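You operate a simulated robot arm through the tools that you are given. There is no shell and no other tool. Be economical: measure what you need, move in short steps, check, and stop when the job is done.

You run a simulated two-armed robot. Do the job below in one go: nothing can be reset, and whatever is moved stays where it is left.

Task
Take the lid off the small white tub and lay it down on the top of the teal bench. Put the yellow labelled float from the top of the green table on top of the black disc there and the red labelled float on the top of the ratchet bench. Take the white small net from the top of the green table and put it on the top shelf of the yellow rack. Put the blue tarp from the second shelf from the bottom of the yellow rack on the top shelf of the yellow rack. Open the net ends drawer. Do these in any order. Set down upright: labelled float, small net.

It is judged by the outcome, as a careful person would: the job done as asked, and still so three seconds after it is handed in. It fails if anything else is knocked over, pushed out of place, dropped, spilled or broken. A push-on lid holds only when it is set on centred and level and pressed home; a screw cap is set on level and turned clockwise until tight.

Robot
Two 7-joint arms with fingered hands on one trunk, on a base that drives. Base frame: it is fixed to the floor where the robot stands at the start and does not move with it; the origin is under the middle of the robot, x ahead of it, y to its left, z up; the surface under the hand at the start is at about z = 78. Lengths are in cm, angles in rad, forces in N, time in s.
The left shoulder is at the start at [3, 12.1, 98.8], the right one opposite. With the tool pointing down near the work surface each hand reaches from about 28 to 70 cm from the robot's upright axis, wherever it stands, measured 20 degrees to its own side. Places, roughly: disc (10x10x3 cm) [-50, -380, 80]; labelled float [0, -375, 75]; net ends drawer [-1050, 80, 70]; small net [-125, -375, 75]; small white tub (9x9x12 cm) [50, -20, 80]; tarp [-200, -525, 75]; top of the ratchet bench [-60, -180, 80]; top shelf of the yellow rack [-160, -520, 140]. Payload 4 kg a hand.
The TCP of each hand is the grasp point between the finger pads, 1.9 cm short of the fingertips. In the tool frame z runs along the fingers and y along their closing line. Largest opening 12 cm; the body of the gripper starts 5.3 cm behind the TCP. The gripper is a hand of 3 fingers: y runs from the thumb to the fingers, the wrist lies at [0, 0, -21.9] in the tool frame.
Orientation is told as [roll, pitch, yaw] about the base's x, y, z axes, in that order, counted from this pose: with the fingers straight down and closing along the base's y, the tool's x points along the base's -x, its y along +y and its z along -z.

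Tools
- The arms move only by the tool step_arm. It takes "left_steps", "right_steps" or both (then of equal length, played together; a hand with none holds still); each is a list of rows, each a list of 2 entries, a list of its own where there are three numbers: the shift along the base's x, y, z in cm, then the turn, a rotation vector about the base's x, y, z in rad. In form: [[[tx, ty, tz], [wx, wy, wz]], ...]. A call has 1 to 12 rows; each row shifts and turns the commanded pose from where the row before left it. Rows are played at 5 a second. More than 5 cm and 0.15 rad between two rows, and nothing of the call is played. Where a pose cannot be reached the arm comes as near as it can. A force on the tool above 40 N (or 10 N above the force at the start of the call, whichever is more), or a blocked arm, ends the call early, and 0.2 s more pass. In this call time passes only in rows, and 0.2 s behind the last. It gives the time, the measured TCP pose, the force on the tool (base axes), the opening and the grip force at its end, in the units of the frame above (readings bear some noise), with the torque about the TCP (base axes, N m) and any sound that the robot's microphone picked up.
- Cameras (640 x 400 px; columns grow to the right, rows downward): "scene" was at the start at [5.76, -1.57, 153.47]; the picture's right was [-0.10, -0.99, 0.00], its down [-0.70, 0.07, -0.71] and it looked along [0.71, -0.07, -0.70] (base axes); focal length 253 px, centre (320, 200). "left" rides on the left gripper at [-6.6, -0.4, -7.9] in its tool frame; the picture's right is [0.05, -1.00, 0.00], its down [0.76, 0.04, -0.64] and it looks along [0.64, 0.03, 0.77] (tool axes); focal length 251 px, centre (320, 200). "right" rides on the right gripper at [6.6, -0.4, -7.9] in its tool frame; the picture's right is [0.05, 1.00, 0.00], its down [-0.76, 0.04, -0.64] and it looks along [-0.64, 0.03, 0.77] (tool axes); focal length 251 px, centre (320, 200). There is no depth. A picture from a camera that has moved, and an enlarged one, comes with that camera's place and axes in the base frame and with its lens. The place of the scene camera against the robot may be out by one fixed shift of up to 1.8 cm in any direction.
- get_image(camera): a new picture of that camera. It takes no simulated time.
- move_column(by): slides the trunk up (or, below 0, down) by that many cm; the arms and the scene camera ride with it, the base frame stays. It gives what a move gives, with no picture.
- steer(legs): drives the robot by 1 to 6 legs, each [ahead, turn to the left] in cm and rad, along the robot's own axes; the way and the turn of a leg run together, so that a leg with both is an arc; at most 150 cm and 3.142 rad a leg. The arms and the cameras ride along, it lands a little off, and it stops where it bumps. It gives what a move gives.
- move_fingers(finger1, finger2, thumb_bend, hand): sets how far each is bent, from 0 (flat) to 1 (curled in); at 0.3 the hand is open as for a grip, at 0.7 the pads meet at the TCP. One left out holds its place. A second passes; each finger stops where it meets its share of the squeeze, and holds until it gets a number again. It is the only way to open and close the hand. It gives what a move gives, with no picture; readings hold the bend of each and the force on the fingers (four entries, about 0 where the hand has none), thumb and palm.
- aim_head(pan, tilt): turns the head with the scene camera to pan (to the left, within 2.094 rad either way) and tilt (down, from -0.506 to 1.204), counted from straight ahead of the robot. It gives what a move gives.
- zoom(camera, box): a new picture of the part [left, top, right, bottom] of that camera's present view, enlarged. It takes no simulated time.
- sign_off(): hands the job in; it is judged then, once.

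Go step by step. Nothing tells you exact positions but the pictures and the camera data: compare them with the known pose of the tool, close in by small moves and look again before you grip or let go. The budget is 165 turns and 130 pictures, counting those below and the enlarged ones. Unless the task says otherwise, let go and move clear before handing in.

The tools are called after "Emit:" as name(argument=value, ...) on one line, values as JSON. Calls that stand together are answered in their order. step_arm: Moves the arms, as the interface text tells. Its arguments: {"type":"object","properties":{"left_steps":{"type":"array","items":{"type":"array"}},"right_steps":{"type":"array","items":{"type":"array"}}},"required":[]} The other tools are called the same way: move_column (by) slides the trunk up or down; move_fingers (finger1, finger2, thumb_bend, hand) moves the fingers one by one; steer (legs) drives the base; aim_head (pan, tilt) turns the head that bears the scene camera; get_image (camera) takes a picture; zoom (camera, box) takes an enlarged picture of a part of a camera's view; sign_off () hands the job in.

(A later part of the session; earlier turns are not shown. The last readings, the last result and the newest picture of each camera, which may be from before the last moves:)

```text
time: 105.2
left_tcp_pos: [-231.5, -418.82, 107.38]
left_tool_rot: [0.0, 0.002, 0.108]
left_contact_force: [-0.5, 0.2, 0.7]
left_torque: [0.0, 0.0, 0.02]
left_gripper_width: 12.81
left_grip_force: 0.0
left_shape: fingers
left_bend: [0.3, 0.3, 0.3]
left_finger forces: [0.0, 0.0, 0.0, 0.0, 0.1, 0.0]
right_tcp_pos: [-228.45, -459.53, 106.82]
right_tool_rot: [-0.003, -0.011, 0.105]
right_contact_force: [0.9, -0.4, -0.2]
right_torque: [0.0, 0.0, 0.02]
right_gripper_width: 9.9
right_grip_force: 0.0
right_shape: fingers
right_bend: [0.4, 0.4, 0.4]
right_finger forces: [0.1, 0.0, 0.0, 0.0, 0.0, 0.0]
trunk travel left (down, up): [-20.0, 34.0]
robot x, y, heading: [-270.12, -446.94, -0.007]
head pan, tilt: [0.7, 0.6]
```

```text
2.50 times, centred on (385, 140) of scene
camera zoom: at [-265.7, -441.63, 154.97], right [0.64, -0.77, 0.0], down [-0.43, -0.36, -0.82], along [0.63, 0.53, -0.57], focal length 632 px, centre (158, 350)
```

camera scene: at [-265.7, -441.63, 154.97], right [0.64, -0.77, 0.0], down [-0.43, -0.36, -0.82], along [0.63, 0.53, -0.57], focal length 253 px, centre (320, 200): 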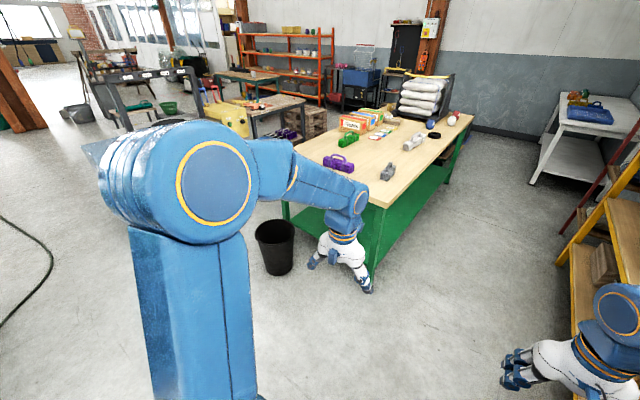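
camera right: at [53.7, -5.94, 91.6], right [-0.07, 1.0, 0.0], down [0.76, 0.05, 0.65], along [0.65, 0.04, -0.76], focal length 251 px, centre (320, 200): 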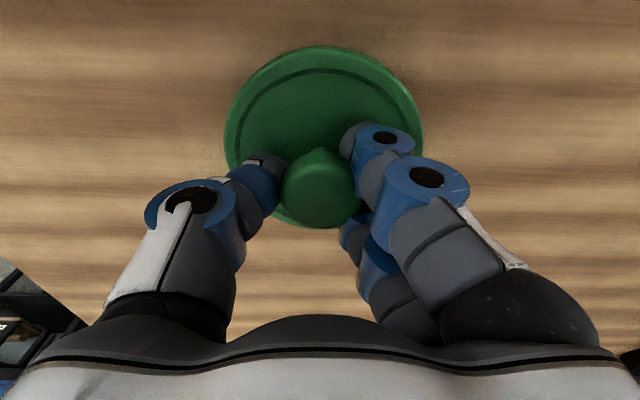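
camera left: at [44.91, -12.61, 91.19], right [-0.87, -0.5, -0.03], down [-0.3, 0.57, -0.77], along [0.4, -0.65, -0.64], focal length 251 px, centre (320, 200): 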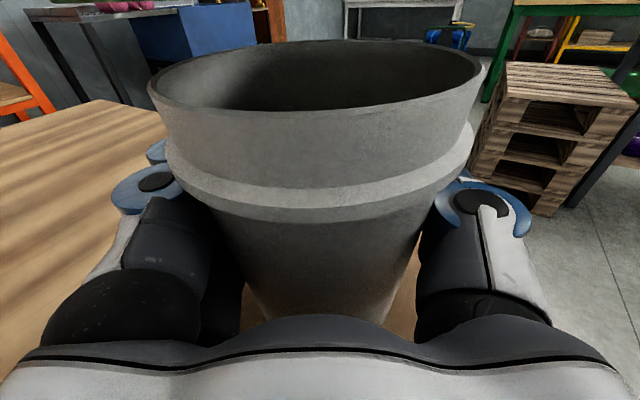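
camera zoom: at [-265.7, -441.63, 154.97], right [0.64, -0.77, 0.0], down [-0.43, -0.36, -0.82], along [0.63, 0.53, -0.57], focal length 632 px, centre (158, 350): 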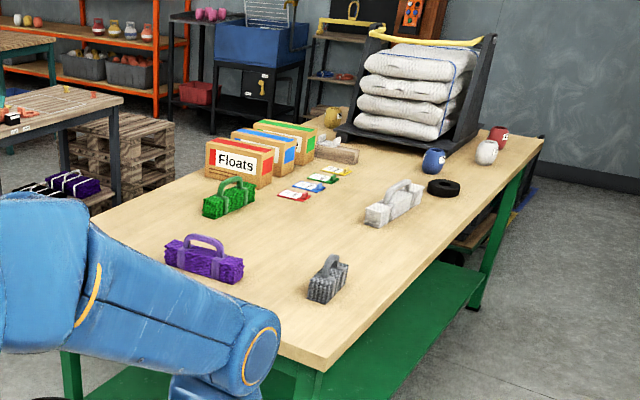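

White net near (−85, −379), disc near (−48, −383), red float near (7, −384), yellow float near (−4, −319) by the table's far side (only reachable from the north aisle). I raise the trunk and drive along the gap to x ≈ −65.

Emit:
move_column(by=15)

Emit:
steer(legs=[[100, 0.02], [104, 0]])

Emit:
steer(legs=[[0, 0.5]])

Emit:
steer(legs=[[0, 0.5]])

Emit:
steer(legs=[[0, 0.55]])

Emit:
aim_head(pan=0.0, tilt=0.8)

Emit:
get_image(camera="scene")

```text
time: 106.9
left_tcp_pos: [-231.55, -418.87, 122.36]
left_tool_rot: [0.002, 0.004, 0.108]
left_contact_force: [-0.3, 0.3, 0.0]
left_torque: [0.01, 0.01, -0.01]
left_gripper_width: 12.82
left_grip_force: 0.1
left_shape: fingers
left_bend: [0.3, 0.3, 0.3]
left_finger forces: [0.0, 0.0, 0.0, 0.1, 0.0, 0.1]
right_tcp_pos: [-228.54, -459.48, 121.88]
right_tool_rot: [-0.001, -0.009, 0.107]
right_contact_force: [-0.2, 0.1, 0.3]
right_torque: [0.0, 0.01, -0.03]
right_gripper_width: 9.91
right_grip_force: 0.1
right_shape: fingers
right_bend: [0.4, 0.4, 0.4]
right_finger forces: [0.0, 0.1, 0.0, 0.1, 0.0, 0.0]
trunk travel left (down, up): [-35.0, 19.0]
robot x, y, heading: [-270.19, -446.63, 0.001]
head pan, tilt: [0.7, 0.6]
```

```text
time: 117.0
left_tcp_pos: [-28.78, -415.83, 122.48]
left_tool_rot: [0.0, 0.003, 0.126]
left_contact_force: [0.3, -0.2, 0.8]
left_torque: [-0.01, -0.01, 0.01]
left_gripper_width: 12.85
left_grip_force: 0.1
left_shape: fingers
left_bend: [0.3, 0.3, 0.3]
left_finger forces: [0.1, 0.0, 0.0, 0.0, 0.0, 0.1]
right_tcp_pos: [-24.99, -456.48, 121.76]
right_tool_rot: [-0.003, -0.009, 0.124]
right_contact_force: [0.9, -0.6, 0.2]
right_torque: [0.01, -0.02, -0.01]
right_gripper_width: 9.93
right_grip_force: 0.1
right_shape: fingers
right_bend: [0.4, 0.4, 0.4]
right_finger forces: [0.0, 0.0, 0.0, 0.0, 0.0, 0.0]
trunk travel left (down, up): [-35.0, 19.0]
robot x, y, heading: [-67.23, -444.28, 0.014]
head pan, tilt: [0.7, 0.6]
```

```text
time: 118.8
left_tcp_pos: [-47.64, -401.24, 122.49]
left_tool_rot: [0.002, 0.002, 0.631]
left_contact_force: [0.2, 0.1, 0.1]
left_torque: [0.01, 0.02, -0.02]
left_gripper_width: 12.83
left_grip_force: 0.0
left_shape: fingers
left_bend: [0.3, 0.3, 0.3]
left_finger forces: [0.0, 0.0, 0.0, 0.0, 0.1, 0.0]
right_tcp_pos: [-24.84, -434.96, 121.84]
right_tool_rot: [-0.002, -0.008, 0.627]
right_contact_force: [-0.2, -0.4, -0.5]
right_torque: [-0.01, 0.01, -0.02]
right_gripper_width: 9.94
right_grip_force: 0.1
right_shape: fingers
right_bend: [0.4, 0.4, 0.4]
right_finger forces: [0.1, 0.0, 0.1, 0.0, 0.0, 0.1]
trunk travel left (down, up): [-35.0, 19.0]
robot x, y, heading: [-65.54, -447.22, 0.526]
head pan, tilt: [0.7, 0.6]
```

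```text
time: 120.7
left_tcp_pos: [-71.69, -397.95, 122.39]
left_tool_rot: [0.003, 0.006, 1.129]
left_contact_force: [0.2, -0.4, -0.2]
left_torque: [0.02, 0.03, -0.02]
left_gripper_width: 12.82
left_grip_force: 0.0
left_shape: fingers
left_bend: [0.3, 0.3, 0.3]
left_finger forces: [0.1, 0.1, 0.1, 0.1, 0.0, 0.0]
right_tcp_pos: [-35.51, -416.7, 121.89]
right_tool_rot: [-0.003, -0.008, 1.127]
right_contact_force: [0.4, -0.4, 0.2]
right_torque: [0.02, -0.02, -0.03]
right_gripper_width: 9.94
right_grip_force: 0.1
right_shape: fingers
right_bend: [0.4, 0.4, 0.4]
right_finger forces: [0.0, 0.0, 0.0, 0.1, 0.0, 0.0]
trunk travel left (down, up): [-35.0, 19.0]
robot x, y, heading: [-62.77, -448.85, 1.022]
head pan, tilt: [0.7, 0.6]
```

```text
time: 122.6
left_tcp_pos: [-96.91, -410.32, 122.57]
left_tool_rot: [0.002, 0.005, 1.679]
left_contact_force: [-0.5, -0.3, -0.3]
left_torque: [0.01, 0.0, 0.03]
left_gripper_width: 12.8
left_grip_force: 0.1
left_shape: fingers
left_bend: [0.3, 0.3, 0.3]
left_finger forces: [0.1, 0.0, 0.1, 0.1, 0.0, 0.0]
right_tcp_pos: [-56.31, -407.23, 121.8]
right_tool_rot: [0.0, -0.011, 1.677]
right_contact_force: [-0.9, 0.2, -0.1]
right_torque: [0.03, 0.03, -0.01]
right_gripper_width: 9.95
right_grip_force: 0.0
right_shape: fingers
right_bend: [0.4, 0.4, 0.4]
right_finger forces: [0.1, 0.0, 0.0, 0.0, 0.0, 0.0]
trunk travel left (down, up): [-35.0, 19.0]
robot x, y, heading: [-59.09, -448.58, 1.563]
head pan, tilt: [0.7, 0.6]
```

```text
time: 123.7
left_tcp_pos: [-97.03, -410.31, 122.39]
left_tool_rot: [0.0, 0.004, 1.679]
left_contact_force: [-0.4, -0.1, -0.1]
left_torque: [0.01, 0.01, 0.01]
left_gripper_width: 12.85
left_grip_force: 0.0
left_shape: fingers
left_bend: [0.3, 0.3, 0.3]
left_finger forces: [0.1, 0.0, 0.1, 0.0, 0.0, 0.1]
right_tcp_pos: [-56.24, -407.28, 121.89]
right_tool_rot: [-0.003, -0.009, 1.676]
right_contact_force: [1.3, -0.2, -0.6]
right_torque: [0.01, 0.02, 0.02]
right_gripper_width: 9.91
right_grip_force: 0.0
right_shape: fingers
right_bend: [0.4, 0.4, 0.4]
right_finger forces: [0.0, 0.1, 0.0, 0.0, 0.1, 0.0]
trunk travel left (down, up): [-35.0, 19.0]
robot x, y, heading: [-59.41, -448.63, 1.564]
head pan, tilt: [0.0, 0.799]
```

```text
87 pictures are left
camera scene: at [-59.5, -443.52, 168.3], right [1.0, -0.01, 0.0], down [0.0, -0.72, -0.7], along [0.0, 0.7, -0.72], focal length 253 px, centre (320, 200)
```

scene: 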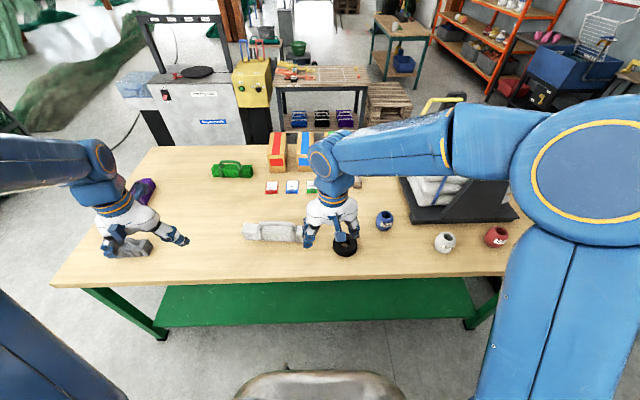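

I now face the table from the gap. White net at about (−81, −377), disc (−49, −385), red float (14, −381). I zoom in on the net and the floats.

Emit:
zoom(camera="scene", box=[220, 190, 380, 290])

Emit:
zoom(camera="scene", box=[360, 190, 520, 290])

Emit:
get_image(camera="right")

```text
4.00 times, centred on (300, 240) of scene
camera zoom: at [-59.5, -443.52, 168.3], right [1.0, -0.01, 0.0], down [0.0, -0.72, -0.7], along [0.0, 0.7, -0.72], focal length 1012 px, centre (400, 40)
```

zoom: 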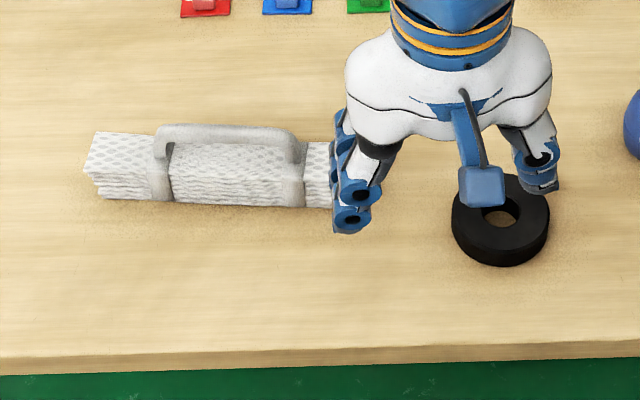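

```text
4.00 times, centred on (440, 240) of scene
camera zoom: at [-59.5, -443.52, 168.3], right [1.0, -0.01, 0.0], down [0.0, -0.72, -0.7], along [0.0, 0.7, -0.72], focal length 1012 px, centre (-160, 40)
```

zoom: 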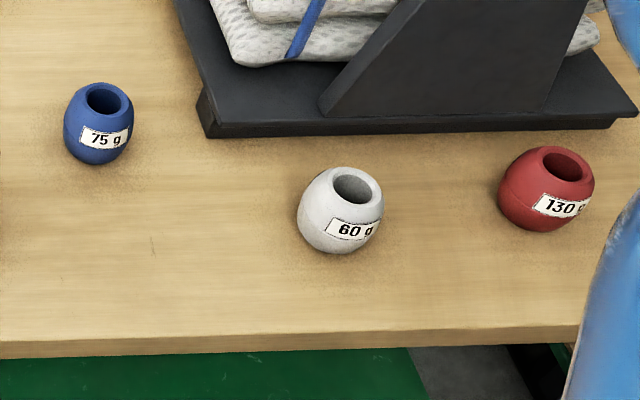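

```text
84 pictures are left
camera right: at [-55.34, -413.83, 129.6], right [-0.99, -0.16, 0.0], down [-0.12, 0.75, 0.65], along [-0.1, 0.64, -0.76], focal length 251 px, centre (320, 200)
```

right: 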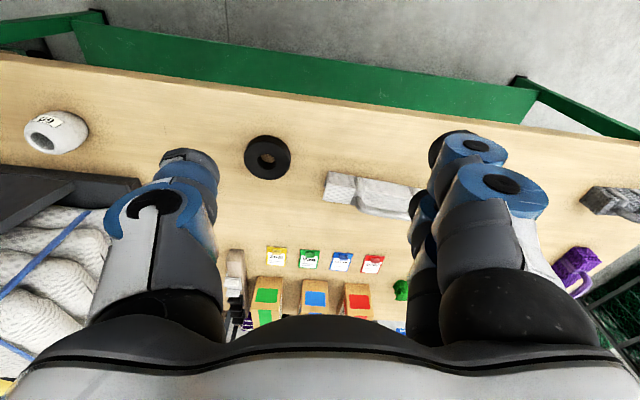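

The nets and floats are clear (red "130 g"). I drive 10 cm closer and turn the left hand 90° so it closes across the net (along y).

Emit:
steer(legs=[[10, 0]])

Emit:
step_arm(left_steps=[[[1, 1, 0], [0, 0, -0.14]], [[1, 1, 0], [0, 0, -0.14]], [[1, 1, 0], [0, 0, -0.14]], [[1, 1, 0], [0, 0, -0.14]], [[1, 1, 0], [0, 0, -0.14]], [[1, 1, 0], [0, 0, -0.14]], [[1, 1, 0], [0, 0, -0.14]], [[1, 1, 0], [0, 0, -0.14]], [[1, 1, 0], [0, 0, -0.14]], [[1, 1, 0], [0, 0, -0.14]], [[1, 1, 0], [0, 0, -0.14]], [[1, 1, 0], [0, 0, -0.14]]])

Emit:
get_image(camera="left")

Emit:
get_image(camera="scene")

```text
time: 124.8
left_tcp_pos: [-96.94, -400.04, 122.28]
left_tool_rot: [0.0, 0.005, 1.68]
left_contact_force: [0.8, 0.5, -0.6]
left_torque: [-0.04, 0.02, 0.02]
left_gripper_width: 12.83
left_grip_force: 0.1
left_shape: fingers
left_bend: [0.3, 0.3, 0.3]
left_finger forces: [0.1, 0.0, 0.0, 0.1, 0.0, 0.1]
right_tcp_pos: [-56.32, -397.14, 121.81]
right_tool_rot: [-0.001, -0.009, 1.676]
right_contact_force: [-0.6, 0.3, -0.6]
right_torque: [-0.05, 0.01, -0.02]
right_gripper_width: 9.91
right_grip_force: 0.0
right_shape: fingers
right_bend: [0.4, 0.4, 0.4]
right_finger forces: [0.1, 0.0, 0.1, 0.0, 0.0, 0.0]
trunk travel left (down, up): [-35.0, 19.0]
robot x, y, heading: [-58.69, -438.83, 1.567]
head pan, tilt: [0.0, 0.799]
```

```text
time: 127.4
left_tcp_pos: [-85.04, -388.21, 122.58]
left_tool_rot: [0.001, 0.003, -0.001]
left_contact_force: [0.0, -0.8, 0.3]
left_torque: [0.0, -0.01, -0.03]
left_gripper_width: 12.8
left_grip_force: 0.1
left_shape: fingers
left_bend: [0.3, 0.3, 0.3]
left_finger forces: [0.1, 0.1, 0.0, 0.0, 0.0, 0.0]
right_tcp_pos: [-56.26, -397.2, 121.84]
right_tool_rot: [-0.001, -0.01, 1.678]
right_contact_force: [0.0, 0.7, -0.3]
right_torque: [0.0, 0.01, 0.02]
right_gripper_width: 9.91
right_grip_force: 0.1
right_shape: fingers
right_bend: [0.4, 0.4, 0.4]
right_finger forces: [0.0, 0.0, 0.0, 0.0, 0.0, 0.1]
trunk travel left (down, up): [-35.0, 19.0]
robot x, y, heading: [-58.99, -438.66, 1.565]
head pan, tilt: [0.0, 0.799]
```

```text
83 pictures are left
camera left: at [-78.4, -388.51, 130.3], right [-0.06, -1.0, 0.0], down [-0.76, 0.04, 0.65], along [-0.65, 0.04, -0.76], focal length 251 px, centre (320, 200)
```

left: 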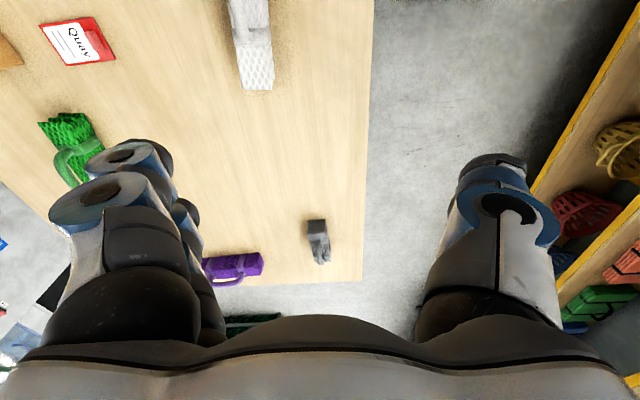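

```text
82 pictures are left
camera scene: at [-59.43, -433.43, 168.29], right [1.0, -0.01, 0.0], down [0.0, -0.72, -0.7], along [0.0, 0.7, -0.72], focal length 253 px, centre (320, 200)
```

scene: 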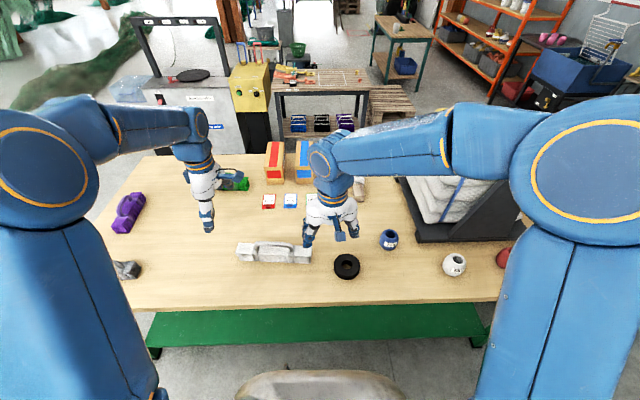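

Net centre about (−77, −377), long along x. I move the left hand over it and the right hand aside.

Emit:
step_arm(left_steps=[[[0, 0, 0], [0, 0, 0]], [[0, 0, 0], [0, 0, 0]], [[1.6, 2.2, -4], [0, 0, 0]], [[1.6, 2.2, -4], [0, 0, 0]], [[1.6, 2.2, -4], [0, 0, 0]], [[1.6, 2.2, -4], [0, 0, 0]], [[1.6, 2.2, -4], [0, 0, 0]]], right_steps=[[[4, 0, 0], [0, 0, 0]], [[4, 0, 0], [0, 0, 0]], [[4, 0, 0], [0, 0, 0]], [[3, 0, 0], [0, 0, 0]], [[0, 0, 0], [0, 0, 0]], [[0, 0, 0], [0, 0, 0]], [[0, 0, 0], [0, 0, 0]]])

Emit:
get_image(camera="left")

Emit:
zoom(camera="scene", box=[200, 180, 360, 280])

```text
time: 129.0
left_tcp_pos: [-76.91, -377.06, 102.41]
left_tool_rot: [0.002, 0.005, 0.0]
left_contact_force: [0.4, 0.5, 0.0]
left_torque: [-0.03, 0.0, 0.01]
left_gripper_width: 12.83
left_grip_force: 0.0
left_shape: fingers
left_bend: [0.3, 0.3, 0.3]
left_finger forces: [0.0, 0.0, 0.0, 0.1, 0.0, 0.0]
right_tcp_pos: [-41.5, -397.04, 121.79]
right_tool_rot: [-0.002, -0.007, 1.674]
right_contact_force: [0.2, 0.1, 0.9]
right_torque: [-0.01, 0.02, -0.02]
right_gripper_width: 9.93
right_grip_force: 0.1
right_shape: fingers
right_bend: [0.4, 0.4, 0.4]
right_finger forces: [0.1, 0.0, 0.0, 0.0, 0.0, 0.1]
trunk travel left (down, up): [-35.0, 19.0]
robot x, y, heading: [-59.18, -439.02, 1.562]
head pan, tilt: [0.0, 0.799]
```

```text
81 pictures are left
camera left: at [-70.39, -377.41, 110.2], right [-0.05, -1.0, 0.0], down [-0.76, 0.04, 0.65], along [-0.65, 0.04, -0.76], focal length 251 px, centre (320, 200)
```

left: 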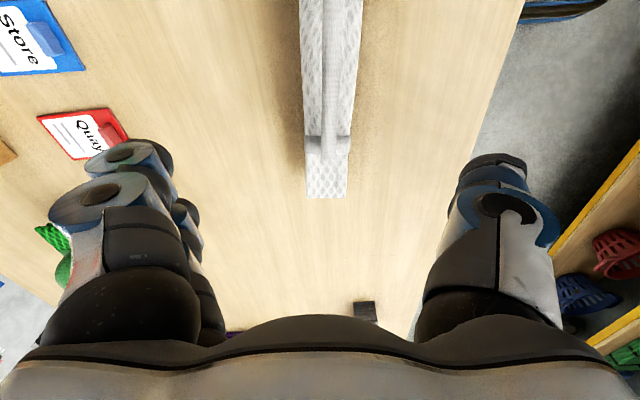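

```text
4.00 times, centred on (280, 230) of scene
camera zoom: at [-59.46, -433.33, 168.28], right [1.0, -0.01, 0.0], down [0.0, -0.72, -0.7], along [0.0, 0.7, -0.72], focal length 1012 px, centre (480, 80)
```

zoom: 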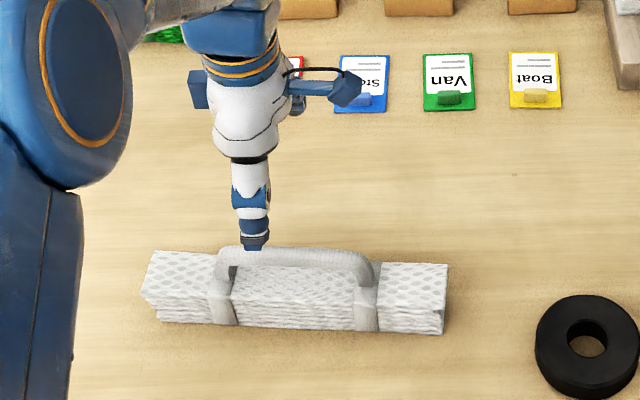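

The handle bar runs along x at y ≈ −378. I come down around it.

Emit:
step_arm(left_steps=[[[0, -0.9, -4], [0, 0, 0]], [[0, 0, -4], [0, 0, 0]], [[0, 0, -4], [0, 0, 0]]])

Emit:
get_image(camera="left")

Emit:
zoom(camera="scene", box=[200, 180, 360, 280])

```text
time: 129.8
left_tcp_pos: [-77.06, -378.05, 90.4]
left_tool_rot: [0.001, 0.004, 0.001]
left_contact_force: [0.9, 0.1, 0.4]
left_torque: [0.02, -0.01, -0.01]
left_gripper_width: 12.83
left_grip_force: 0.0
left_shape: fingers
left_bend: [0.3, 0.3, 0.3]
left_finger forces: [0.1, 0.0, 0.0, 0.0, 0.1, 0.0]
right_tcp_pos: [-41.41, -397.07, 121.84]
right_tool_rot: [-0.001, -0.01, 1.674]
right_contact_force: [0.6, 0.0, 0.2]
right_torque: [-0.03, 0.02, 0.02]
right_gripper_width: 9.95
right_grip_force: 0.1
right_shape: fingers
right_bend: [0.4, 0.4, 0.4]
right_finger forces: [0.0, 0.0, 0.1, 0.1, 0.0, 0.0]
trunk travel left (down, up): [-35.0, 19.0]
robot x, y, heading: [-58.97, -439.05, 1.561]
head pan, tilt: [0.0, 0.799]
```

```text
79 pictures are left
camera left: at [-70.49, -378.34, 98.25], right [-0.05, -1.0, 0.0], down [-0.76, 0.04, 0.65], along [-0.65, 0.04, -0.76], focal length 251 px, centre (320, 200)
```

left: 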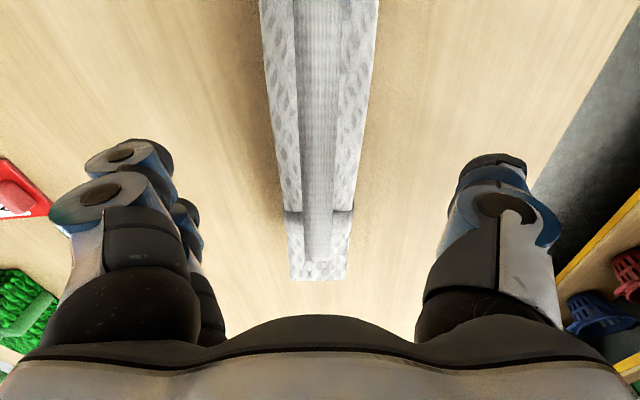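

```text
4.00 times, centred on (280, 230) of scene
camera zoom: at [-59.47, -433.43, 168.29], right [1.0, -0.01, 0.0], down [0.0, -0.72, -0.7], along [0.0, 0.7, -0.72], focal length 1012 px, centre (480, 80)
```

zoom: 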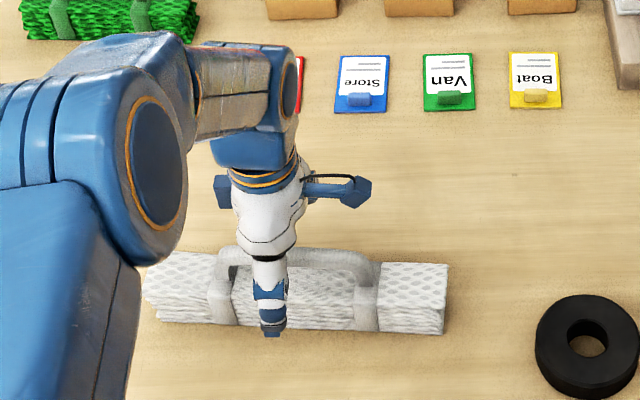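

Well centred. Lower 3.5 cm and close on the bar.

Emit:
step_arm(left_steps=[[[0, 0, -2], [0, 0, 0]], [[0, 0, -1.5], [0, 0, 0]]])

Emit:
move_fingers(hand="left", finger1=0.7, finger2=0.7, thumb_bend=0.7)

Emit:
get_image(camera="left")

```text
time: 130.4
left_tcp_pos: [-77.07, -378.08, 86.94]
left_tool_rot: [0.0, 0.003, 0.0]
left_contact_force: [1.0, -0.2, -0.9]
left_torque: [0.0, 0.01, 0.02]
left_gripper_width: 12.83
left_grip_force: 0.0
left_shape: fingers
left_bend: [0.3, 0.3, 0.3]
left_finger forces: [0.0, 0.0, 0.0, 0.1, 0.1, 0.1]
right_tcp_pos: [-41.44, -397.15, 121.85]
right_tool_rot: [-0.001, -0.009, 1.678]
right_contact_force: [-0.4, 0.1, 0.1]
right_torque: [-0.03, 0.0, -0.02]
right_gripper_width: 9.91
right_grip_force: 0.1
right_shape: fingers
right_bend: [0.4, 0.4, 0.4]
right_finger forces: [0.0, 0.0, 0.0, 0.1, 0.0, 0.0]
trunk travel left (down, up): [-35.0, 19.0]
robot x, y, heading: [-59.24, -438.85, 1.567]
head pan, tilt: [0.0, 0.799]
```

```text
time: 131.4
left_tcp_pos: [-77.09, -378.12, 86.97]
left_tool_rot: [0.002, 0.003, 0.001]
left_contact_force: [-0.7, 2.0, 3.1]
left_torque: [0.14, 0.04, -0.02]
left_gripper_width: 4.91
left_grip_force: 19.2
left_shape: fingers
left_bend: [0.58, 0.57, 0.57]
left_finger forces: [10.1, 10.2, 0.0, 0.1, 17.0, 0.0]
right_tcp_pos: [-41.37, -397.12, 121.87]
right_tool_rot: [-0.003, -0.009, 1.675]
right_contact_force: [-0.6, 0.2, -0.4]
right_torque: [0.02, 0.0, 0.02]
right_gripper_width: 9.91
right_grip_force: 0.1
right_shape: fingers
right_bend: [0.4, 0.4, 0.4]
right_finger forces: [0.0, 0.0, 0.1, 0.0, 0.0, 0.0]
trunk travel left (down, up): [-35.0, 19.0]
robot x, y, heading: [-59.13, -438.99, 1.562]
head pan, tilt: [0.0, 0.799]
```

```text
77 pictures are left
camera left: at [-70.48, -378.45, 94.81], right [-0.05, -1.0, 0.0], down [-0.76, 0.04, 0.65], along [-0.65, 0.04, -0.76], focal length 251 px, centre (320, 200)
```

left: 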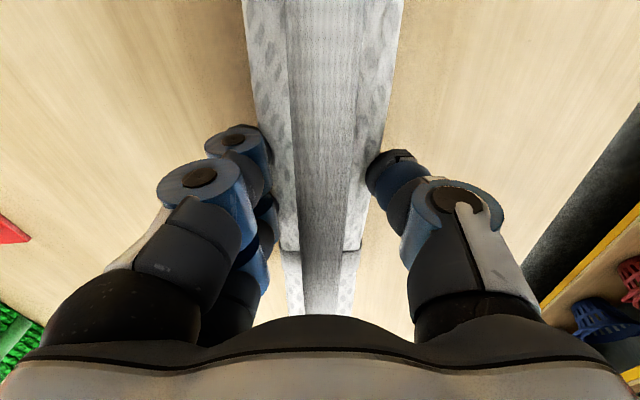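

The fingers met the net body's top edge rather than the bar. I open, go 2.5 cm deeper and grip the body firmly.

Emit:
move_fingers(hand="left", finger1=0.35, finger2=0.35, thumb_bend=0.35)

Emit:
step_arm(left_steps=[[[0, 0, -1.5], [0, 0, 0]], [[0, 0, -1.0], [0, 0, 0]]])

Emit:
move_fingers(hand="left", finger1=0.75, finger2=0.75, thumb_bend=0.75)

Emit:
get_image(camera="left")

```text
time: 132.4
left_tcp_pos: [-77.07, -377.99, 86.91]
left_tool_rot: [-0.001, 0.004, -0.001]
left_contact_force: [0.8, -0.1, 1.0]
left_torque: [-0.02, -0.03, 0.0]
left_gripper_width: 11.38
left_grip_force: 0.0
left_shape: fingers
left_bend: [0.35, 0.35, 0.35]
left_finger forces: [0.1, 0.0, 0.0, 0.0, 0.0, 0.1]
right_tcp_pos: [-41.32, -397.14, 121.96]
right_tool_rot: [-0.002, -0.009, 1.675]
right_contact_force: [0.2, -0.4, 0.1]
right_torque: [0.02, 0.0, 0.02]
right_gripper_width: 9.91
right_grip_force: 0.1
right_shape: fingers
right_bend: [0.4, 0.4, 0.4]
right_finger forces: [0.0, 0.0, 0.0, 0.1, 0.1, 0.0]
trunk travel left (down, up): [-35.0, 19.0]
robot x, y, heading: [-58.73, -438.7, 1.565]
head pan, tilt: [0.0, 0.799]
```

```text
time: 133.0
left_tcp_pos: [-77.06, -378.18, 84.59]
left_tool_rot: [0.002, 0.002, 0.001]
left_contact_force: [0.1, 0.2, 0.0]
left_torque: [-0.01, 0.0, 0.03]
left_gripper_width: 11.38
left_grip_force: 0.0
left_shape: fingers
left_bend: [0.35, 0.35, 0.35]
left_finger forces: [0.1, 0.0, 0.0, 0.1, 0.0, 0.1]
right_tcp_pos: [-41.38, -397.17, 121.8]
right_tool_rot: [-0.003, -0.007, 1.677]
right_contact_force: [0.2, -0.3, 0.4]
right_torque: [0.0, 0.03, 0.02]
right_gripper_width: 9.95
right_grip_force: 0.1
right_shape: fingers
right_bend: [0.4, 0.4, 0.4]
right_finger forces: [0.0, 0.1, 0.0, 0.0, 0.1, 0.0]
trunk travel left (down, up): [-35.0, 19.0]
robot x, y, heading: [-58.84, -438.68, 1.566]
head pan, tilt: [0.0, 0.799]
```

```text
time: 134.0
left_tcp_pos: [-77.0, -378.05, 84.45]
left_tool_rot: [0.0, 0.005, 0.001]
left_contact_force: [-0.2, 0.1, -0.3]
left_torque: [-0.02, 0.03, 0.01]
left_gripper_width: 5.3
left_grip_force: 25.6
left_shape: fingers
left_bend: [0.57, 0.56, 0.57]
left_finger forces: [12.2, 12.7, 0.0, 0.0, 25.0, 0.1]
right_tcp_pos: [-41.37, -397.11, 121.87]
right_tool_rot: [-0.002, -0.009, 1.676]
right_contact_force: [-0.6, 0.9, -0.1]
right_torque: [0.01, -0.01, 0.01]
right_gripper_width: 9.88
right_grip_force: 0.0
right_shape: fingers
right_bend: [0.4, 0.4, 0.4]
right_finger forces: [0.1, 0.0, 0.1, 0.0, 0.0, 0.1]
trunk travel left (down, up): [-35.0, 19.0]
robot x, y, heading: [-59.37, -438.66, 1.56]
head pan, tilt: [0.0, 0.799]
```

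```text
76 pictures are left
camera left: at [-70.45, -378.46, 92.3], right [-0.05, -1.0, 0.0], down [-0.76, 0.04, 0.65], along [-0.65, 0.03, -0.76], focal length 251 px, centre (320, 200)
```

left: 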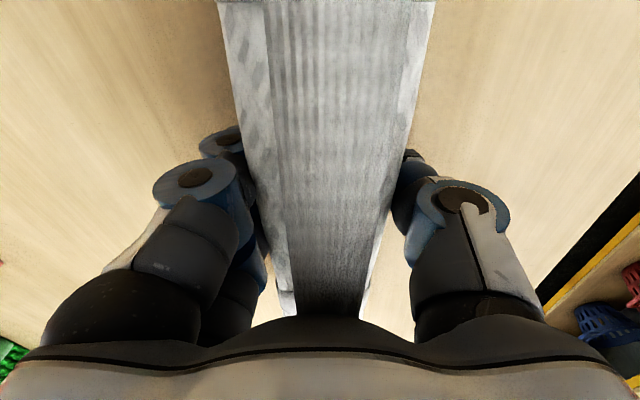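

Firm 25 N grip. I lift the net, bring it closer, back up 10 cm.

Emit:
step_arm(left_steps=[[[0, 0, 2], [0, 0, 0]], [[0, 0, 4], [0, 0, 0]], [[0, 0, 5], [0, 0, 0]], [[0, 0, 5], [0, 0, 0]], [[0, 0, 5], [0, 0, 0]], [[0, 0, 5], [0, 0, 0]], [[0, -2, 4], [0, 0, 0]], [[0, -2, 4], [0, 0, 0]], [[0, -4, 2], [0, 0, 0]], [[0, -4, 0], [0, 0, 0]], [[0, -4, 0], [0, 0, 0]], [[0, -4, 0], [0, 0, 0]]])

Emit:
get_image(camera="scene")

```text
time: 136.6
left_tcp_pos: [-77.02, -398.35, 120.51]
left_tool_rot: [0.004, 0.004, 0.001]
left_contact_force: [-1.0, 0.0, -2.7]
left_torque: [0.05, 0.05, -0.01]
left_gripper_width: 5.27
left_grip_force: 24.8
left_shape: fingers
left_bend: [0.57, 0.56, 0.57]
left_finger forces: [12.2, 12.3, 0.0, 0.0, 24.4, 0.0]
right_tcp_pos: [-41.54, -397.35, 122.03]
right_tool_rot: [-0.002, -0.012, 1.676]
right_contact_force: [-0.2, -0.1, 0.6]
right_torque: [0.02, 0.02, 0.04]
right_gripper_width: 9.94
right_grip_force: 0.0
right_shape: fingers
right_bend: [0.4, 0.4, 0.4]
right_finger forces: [0.0, 0.0, 0.0, 0.1, 0.1, 0.0]
trunk travel left (down, up): [-35.0, 19.0]
robot x, y, heading: [-59.03, -438.66, 1.563]
head pan, tilt: [0.0, 0.799]
```

```text
75 pictures are left
camera scene: at [-59.5, -433.7, 168.3], right [1.0, -0.01, 0.0], down [0.0, -0.72, -0.7], along [0.0, 0.7, -0.72], focal length 253 px, centre (320, 200)
```

scene: 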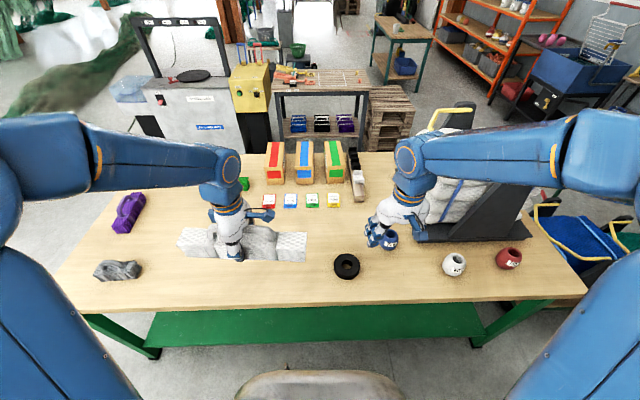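

Net held level. I raise the trunk fully, back up, and turn to face the rack.

Emit:
move_column(by=18.5)

Emit:
steer(legs=[[-9, 0]])

Emit:
steer(legs=[[0, 0.55]])

Emit:
steer(legs=[[0, 0.55]])

Emit:
steer(legs=[[0, 0.55]])

Emit:
steer(legs=[[0, 0.55]])

Emit:
get_image(camera="scene")

```text
time: 138.7
left_tcp_pos: [-77.11, -398.21, 138.88]
left_tool_rot: [0.0, 0.003, -0.001]
left_contact_force: [0.9, 0.6, -2.4]
left_torque: [0.03, 0.06, -0.01]
left_gripper_width: 5.26
left_grip_force: 24.6
left_shape: fingers
left_bend: [0.57, 0.56, 0.57]
left_finger forces: [12.2, 12.3, 0.0, 0.0, 24.4, 0.0]
right_tcp_pos: [-41.39, -397.17, 140.38]
right_tool_rot: [-0.002, -0.009, 1.676]
right_contact_force: [0.6, 0.9, 0.3]
right_torque: [0.02, -0.01, -0.04]
right_gripper_width: 9.95
right_grip_force: 0.0
right_shape: fingers
right_bend: [0.4, 0.4, 0.4]
right_finger forces: [0.1, 0.0, 0.0, 0.0, 0.0, 0.0]
trunk travel left (down, up): [-53.5, 0.5]
robot x, y, heading: [-59.4, -438.77, 1.563]
head pan, tilt: [0.0, 0.799]
```

```text
time: 139.8
left_tcp_pos: [-77.15, -407.17, 138.91]
left_tool_rot: [0.0, 0.003, 0.001]
left_contact_force: [-0.5, 0.8, -3.4]
left_torque: [-0.05, 0.0, 0.0]
left_gripper_width: 5.3
left_grip_force: 24.4
left_shape: fingers
left_bend: [0.57, 0.56, 0.57]
left_finger forces: [12.2, 12.3, 0.0, 0.0, 24.5, 0.0]
right_tcp_pos: [-41.42, -406.1, 140.26]
right_tool_rot: [-0.001, -0.009, 1.675]
right_contact_force: [0.4, -0.4, -0.5]
right_torque: [0.0, -0.03, 0.0]
right_gripper_width: 9.94
right_grip_force: 0.0
right_shape: fingers
right_bend: [0.4, 0.4, 0.4]
right_finger forces: [0.1, 0.0, 0.0, 0.0, 0.1, 0.0]
trunk travel left (down, up): [-53.5, 0.5]
robot x, y, heading: [-59.14, -447.93, 1.566]
head pan, tilt: [0.0, 0.799]
```

```text
time: 141.7
left_tcp_pos: [-95.22, -422.95, 139.13]
left_tool_rot: [0.005, 0.006, 0.552]
left_contact_force: [0.0, -0.3, -2.1]
left_torque: [0.0, 0.04, 0.01]
left_gripper_width: 5.26
left_grip_force: 24.0
left_shape: fingers
left_bend: [0.57, 0.56, 0.58]
left_finger forces: [12.3, 12.0, 0.1, 0.0, 24.2, 0.0]
right_tcp_pos: [-65.47, -403.51, 140.27]
right_tool_rot: [-0.001, -0.01, 2.23]
right_contact_force: [1.7, 0.1, 0.1]
right_torque: [0.0, 0.0, 0.03]
right_gripper_width: 9.92
right_grip_force: 0.0
right_shape: fingers
right_bend: [0.4, 0.4, 0.4]
right_finger forces: [0.0, 0.0, 0.1, 0.1, 0.0, 0.0]
trunk travel left (down, up): [-53.5, 0.5]
robot x, y, heading: [-56.17, -446.24, 2.123]
head pan, tilt: [0.0, 0.799]
```

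```text
time: 143.7
left_tcp_pos: [-102.73, -447.1, 138.7]
left_tool_rot: [-0.002, 0.001, 1.104]
left_contact_force: [-0.7, -0.5, -3.2]
left_torque: [0.03, -0.03, -0.01]
left_gripper_width: 5.29
left_grip_force: 23.4
left_shape: fingers
left_bend: [0.57, 0.56, 0.58]
left_finger forces: [11.5, 11.5, 0.0, 0.0, 23.2, 0.0]
right_tcp_pos: [-87.77, -414.9, 140.32]
right_tool_rot: [-0.004, -0.005, 2.782]
right_contact_force: [-0.8, 0.2, 0.5]
right_torque: [0.01, -0.03, 0.0]
right_gripper_width: 9.9
right_grip_force: 0.0
right_shape: fingers
right_bend: [0.4, 0.4, 0.4]
right_finger forces: [0.1, 0.0, 0.0, 0.0, 0.0, 0.0]
trunk travel left (down, up): [-53.5, 0.5]
robot x, y, heading: [-54.75, -442.87, 2.679]
head pan, tilt: [0.0, 0.799]
```

```text
time: 145.6
left_tcp_pos: [-93.02, -471.37, 138.97]
left_tool_rot: [0.001, 0.004, 1.657]
left_contact_force: [-0.5, -0.6, -2.8]
left_torque: [0.0, 0.01, -0.01]
left_gripper_width: 5.26
left_grip_force: 23.1
left_shape: fingers
left_bend: [0.57, 0.56, 0.59]
left_finger forces: [11.6, 11.4, 0.1, 0.1, 23.0, 0.0]
right_tcp_pos: [-97.16, -435.87, 140.28]
right_tool_rot: [0.0, -0.007, -2.949]
right_contact_force: [-0.3, 0.7, 0.6]
right_torque: [0.0, 0.05, 0.01]
right_gripper_width: 9.92
right_grip_force: 0.0
right_shape: fingers
right_bend: [0.4, 0.4, 0.4]
right_finger forces: [0.1, 0.1, 0.0, 0.1, 0.0, 0.1]
trunk travel left (down, up): [-53.5, 0.5]
robot x, y, heading: [-54.64, -439.2, -3.062]
head pan, tilt: [0.0, 0.799]
```

```text
time: 147.5
left_tcp_pos: [-70.8, -486.65, 138.85]
left_tool_rot: [0.0, 0.002, 2.202]
left_contact_force: [-0.2, -1.3, -2.2]
left_torque: [0.02, -0.02, 0.01]
left_gripper_width: 5.21
left_grip_force: 22.3
left_shape: fingers
left_bend: [0.57, 0.56, 0.59]
left_finger forces: [11.7, 11.1, 0.0, 0.0, 22.9, 0.0]
right_tcp_pos: [-92.44, -458.5, 140.22]
right_tool_rot: [-0.004, -0.008, -2.407]
right_contact_force: [-0.2, -0.7, -0.2]
right_torque: [0.08, 0.02, 0.02]
right_gripper_width: 9.92
right_grip_force: 0.1
right_shape: fingers
right_bend: [0.4, 0.4, 0.4]
right_finger forces: [0.1, 0.1, 0.0, 0.0, 0.1, 0.1]
trunk travel left (down, up): [-53.5, 0.5]
robot x, y, heading: [-57.04, -436.35, -2.519]
head pan, tilt: [0.0, 0.799]
```

```text
74 pictures are left
camera scene: at [-62.35, -441.09, 186.79], right [-0.58, 0.81, 0.0], down [0.58, 0.42, -0.7], along [-0.57, -0.4, -0.72], focal length 253 px, centre (320, 200)
```

scene: 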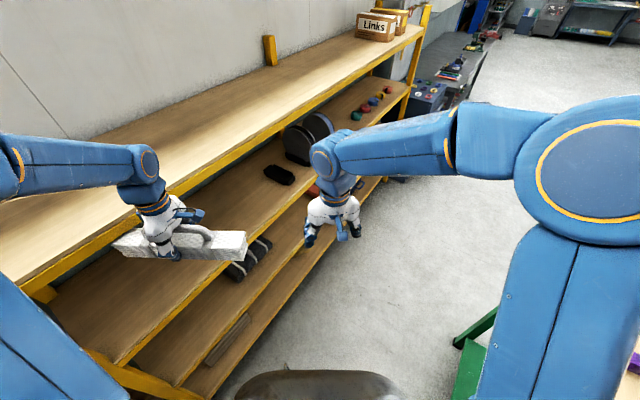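

The top shelf is free here; front edge at y ≈ −503. I raise the net above shelf height before finishing the turn.

Emit:
step_arm(left_steps=[[[0, 0, 4], [0, 0, 0]], [[0, 0, 4], [0, 0, 0]], [[0, 0, 4], [0, 0, 0]], [[0, 0, 3], [0, 0, 0]]])

Emit:
steer(legs=[[0, 0.48]])

Emit:
steer(legs=[[0, 0.47]])

Emit:
get_image(camera="scene")

```text
time: 148.5
left_tcp_pos: [-70.69, -486.49, 154.06]
left_tool_rot: [0.004, 0.006, 2.201]
left_contact_force: [-0.3, 0.0, -3.0]
left_torque: [-0.08, -0.04, -0.03]
left_gripper_width: 5.35
left_grip_force: 23.9
left_shape: fingers
left_bend: [0.57, 0.57, 0.59]
left_finger forces: [12.5, 10.4, 0.1, 0.1, 22.2, 3.3]
right_tcp_pos: [-92.43, -458.18, 140.43]
right_tool_rot: [-0.001, -0.008, -2.407]
right_contact_force: [-0.3, 0.8, -1.6]
right_torque: [-0.01, -0.02, -0.02]
right_gripper_width: 9.95
right_grip_force: 0.1
right_shape: fingers
right_bend: [0.4, 0.4, 0.4]
right_finger forces: [0.1, 0.0, 0.0, 0.0, 0.0, 0.1]
trunk travel left (down, up): [-53.5, 0.5]
robot x, y, heading: [-57.33, -436.12, -2.521]
head pan, tilt: [0.0, 0.799]
```

```text
time: 150.3
left_tcp_pos: [-46.16, -487.17, 154.16]
left_tool_rot: [0.004, 0.004, 2.673]
left_contact_force: [-0.1, 0.6, -3.5]
left_torque: [-0.04, -0.06, -0.02]
left_gripper_width: 5.37
left_grip_force: 23.4
left_shape: fingers
left_bend: [0.57, 0.62, 0.61]
left_finger forces: [13.1, 6.0, 0.0, 0.0, 21.7, 5.5]
right_tcp_pos: [-78.44, -471.94, 140.38]
right_tool_rot: [-0.003, -0.011, -1.932]
right_contact_force: [-0.8, -0.7, -0.3]
right_torque: [-0.01, -0.05, 0.01]
right_gripper_width: 9.93
right_grip_force: 0.1
right_shape: fingers
right_bend: [0.4, 0.4, 0.4]
right_finger forces: [0.1, 0.1, 0.0, 0.0, 0.0, 0.0]
trunk travel left (down, up): [-53.5, 0.5]
robot x, y, heading: [-59.31, -435.36, -2.041]
head pan, tilt: [0.0, 0.799]
```

```text
time: 152.0
left_tcp_pos: [-24.45, -476.12, 154.12]
left_tool_rot: [0.004, 0.008, 3.137]
left_contact_force: [0.2, 1.0, -3.0]
left_torque: [-0.02, -0.12, -0.04]
left_gripper_width: 5.35
left_grip_force: 21.6
left_shape: fingers
left_bend: [0.57, 0.62, 0.61]
left_finger forces: [13.0, 5.0, 0.1, 0.0, 20.9, 5.5]
right_tcp_pos: [-60.15, -477.0, 140.54]
right_tool_rot: [-0.002, -0.01, -1.468]
right_contact_force: [0.4, 0.2, 0.8]
right_torque: [0.01, -0.03, 0.05]
right_gripper_width: 9.91
right_grip_force: 0.1
right_shape: fingers
right_bend: [0.4, 0.4, 0.4]
right_finger forces: [0.0, 0.0, 0.0, 0.0, 0.1, 0.0]
trunk travel left (down, up): [-53.5, 0.5]
robot x, y, heading: [-61.81, -435.86, -1.585]
head pan, tilt: [0.0, 0.799]
```

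```text
73 pictures are left
camera scene: at [-62.89, -442.12, 186.8], right [-1.0, 0.01, 0.0], down [0.01, 0.72, -0.7], along [-0.01, -0.7, -0.72], focal length 253 px, centre (320, 200)
```

scene: 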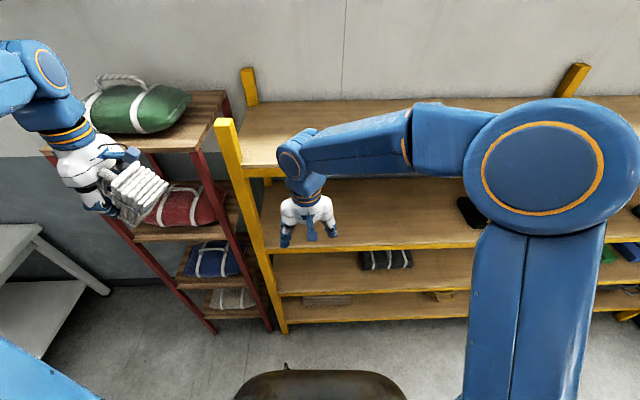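

The net has tilted in the hand, and the yellow rack's left upright is near x ≈ −35. I zoom in on the net.

Emit:
zoom(camera="scene", box=[0, 60, 240, 260])

Emit:
get_image(camera="left")

```text
2.00 times, centred on (120, 160) of scene
camera zoom: at [-62.89, -442.12, 186.8], right [-1.0, 0.01, 0.0], down [0.01, 0.72, -0.7], along [-0.01, -0.7, -0.72], focal length 506 px, centre (720, 280)
```

zoom: 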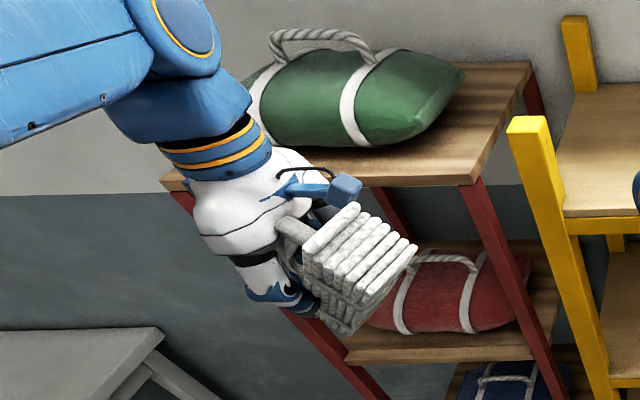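

```text
71 pictures are left
camera left: at [-31.18, -475.68, 161.89], right [0.06, 1.0, 0.0], down [0.76, -0.04, 0.65], along [0.65, -0.04, -0.76], focal length 251 px, centre (320, 200)
```

left: 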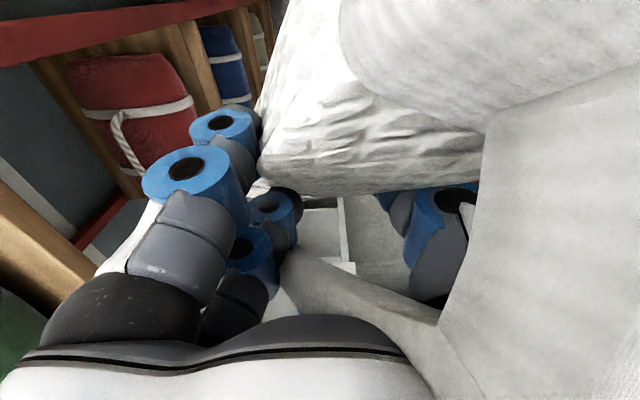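

The net has twisted in the left grip. I'll bring it to the middle over the shelf side and use the shelf to right it; first I shift the right hand away and the left to mid.

Emit:
step_arm(right_steps=[[[-4, 0, 2], [0, 0, 0]], [[-4, 0, 2], [0, 0, 0]], [[-4, 0, 2], [0, 0, 0]], [[-4, 0, 2], [0, 0, 0]], [[-4, 0, 2], [0, 0, 0]], [[-4, 0, 2], [0, 0, 0]], [[-4, 0, 2], [0, 0, 0]], [[-4, 0, 0], [0, 0, 0]], [[-4, 0, 0], [0, 0, 0]], [[0, 0, 0], [0, 0, 0]]], left_steps=[[[-2, 0, 0.5], [0, 0, 0]], [[-3, 0, 0.5], [0, 0, 0]], [[-3, 0, 0.5], [0, 0, 0]], [[-4, 0, 0.5], [0, 0, 0]], [[-4, 0, 0.5], [0, 0, 0]], [[-4, 0, 0], [0, 0, 0]], [[-4, 0, 0], [0, 0, 0]], [[-4, 0, 0], [0, 0, 0]], [[-4, 0, 0], [0, 0, 0]], [[-4, 0, 0], [0, 0, 0]]])

Emit:
get_image(camera="scene")

Emit:
get_image(camera="left")

```text
time: 154.2
left_tcp_pos: [-60.58, -476.52, 156.47]
left_tool_rot: [0.002, 0.007, 3.141]
left_contact_force: [-0.5, -0.6, -3.2]
left_torque: [0.0, -0.07, 0.02]
left_gripper_width: 5.25
left_grip_force: 18.2
left_shape: fingers
left_bend: [0.56, 0.62, 0.62]
left_finger forces: [12.6, 5.4, 0.0, 0.1, 16.5, 3.1]
right_tcp_pos: [-96.34, -477.16, 154.33]
right_tool_rot: [-0.002, -0.009, -1.469]
right_contact_force: [0.9, 0.2, 0.0]
right_torque: [-0.03, 0.01, -0.01]
right_gripper_width: 9.9
right_grip_force: 0.0
right_shape: fingers
right_bend: [0.4, 0.4, 0.4]
right_finger forces: [0.0, 0.1, 0.0, 0.0, 0.0, 0.1]
trunk travel left (down, up): [-53.5, 0.5]
robot x, y, heading: [-62.14, -435.7, -1.586]
head pan, tilt: [0.0, 0.799]
```

```text
70 pictures are left
camera scene: at [-63.0, -442.52, 186.79], right [-1.0, 0.01, 0.0], down [0.01, 0.72, -0.7], along [-0.01, -0.7, -0.72], focal length 253 px, centre (320, 200)
```

scene: 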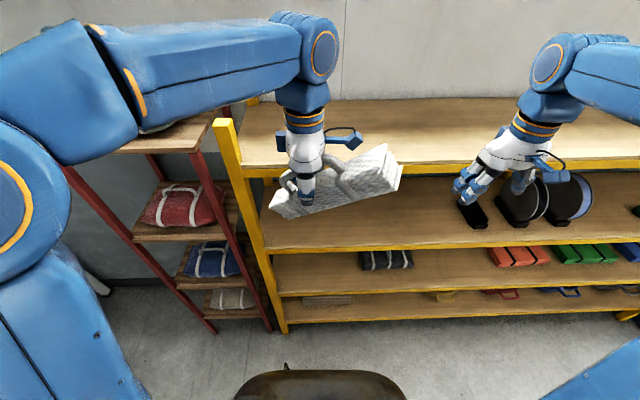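

```text
69 pictures are left
camera left: at [-67.33, -476.06, 164.31], right [0.06, 1.0, 0.0], down [0.76, -0.04, 0.65], along [0.65, -0.04, -0.76], focal length 251 px, centre (320, 200)
```

left: 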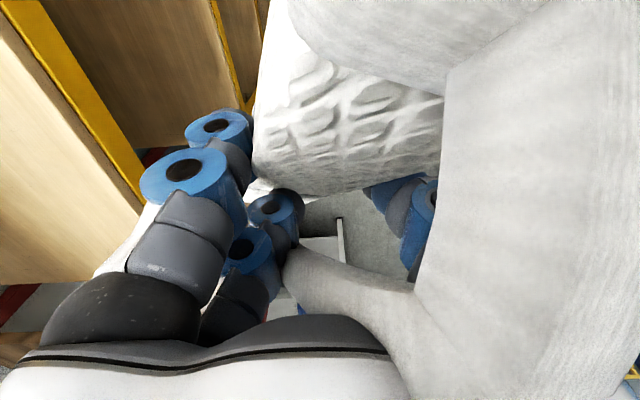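

Emit:
zoom(camera="scene", box=[240, 100, 432, 220])

```text
3.33 times, centred on (336, 160) of scene
camera zoom: at [-63.0, -442.52, 186.79], right [-1.0, 0.01, 0.0], down [0.01, 0.72, -0.7], along [-0.01, -0.7, -0.72], focal length 843 px, centre (267, 333)
```

zoom: 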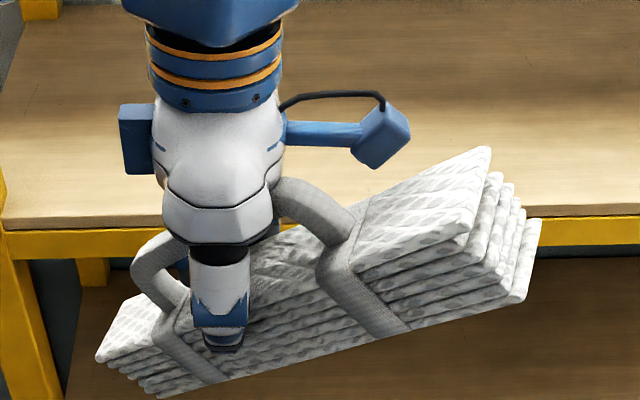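

The net is pitched ~25° in the grip (−x end up). I rotate the hand about −y to level it.

Emit:
step_arm(left_steps=[[[0, 0, 0.5], [0, -0.14, 0]], [[0, 0, 0.5], [0, -0.14, 0]], [[0, 0, 0.5], [0, -0.14, 0]]])

Emit:
zoom(camera="scene", box=[240, 100, 432, 220])

```text
time: 155.0
left_tcp_pos: [-60.4, -476.38, 157.96]
left_tool_rot: [0.001, 0.428, 3.139]
left_contact_force: [-0.4, 0.1, -2.7]
left_torque: [-0.02, -0.07, 0.0]
left_gripper_width: 5.29
left_grip_force: 18.5
left_shape: fingers
left_bend: [0.56, 0.62, 0.62]
left_finger forces: [13.0, 4.8, 0.1, 0.0, 16.3, 2.8]
right_tcp_pos: [-96.08, -477.05, 154.27]
right_tool_rot: [-0.002, -0.008, -1.467]
right_contact_force: [0.3, 0.2, 0.3]
right_torque: [-0.01, -0.01, 0.0]
right_gripper_width: 9.92
right_grip_force: 0.0
right_shape: fingers
right_bend: [0.4, 0.4, 0.4]
right_finger forces: [0.1, 0.1, 0.0, 0.0, 0.0, 0.0]
trunk travel left (down, up): [-53.5, 0.5]
robot x, y, heading: [-62.23, -435.39, -1.581]
head pan, tilt: [0.0, 0.799]
```

```text
3.33 times, centred on (336, 160) of scene
camera zoom: at [-62.76, -442.46, 186.79], right [-1.0, 0.01, 0.0], down [0.01, 0.72, -0.7], along [-0.01, -0.7, -0.72], focal length 843 px, centre (267, 333)
```

zoom: 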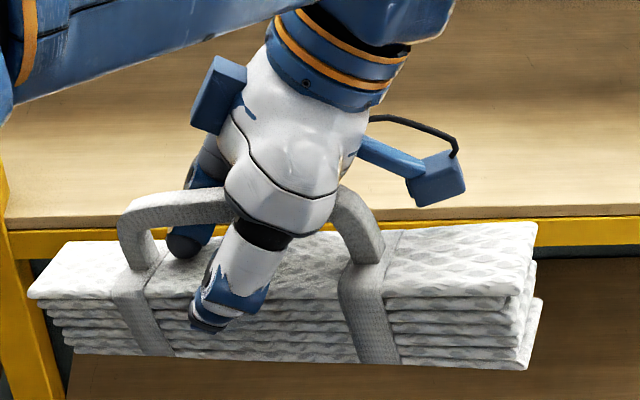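

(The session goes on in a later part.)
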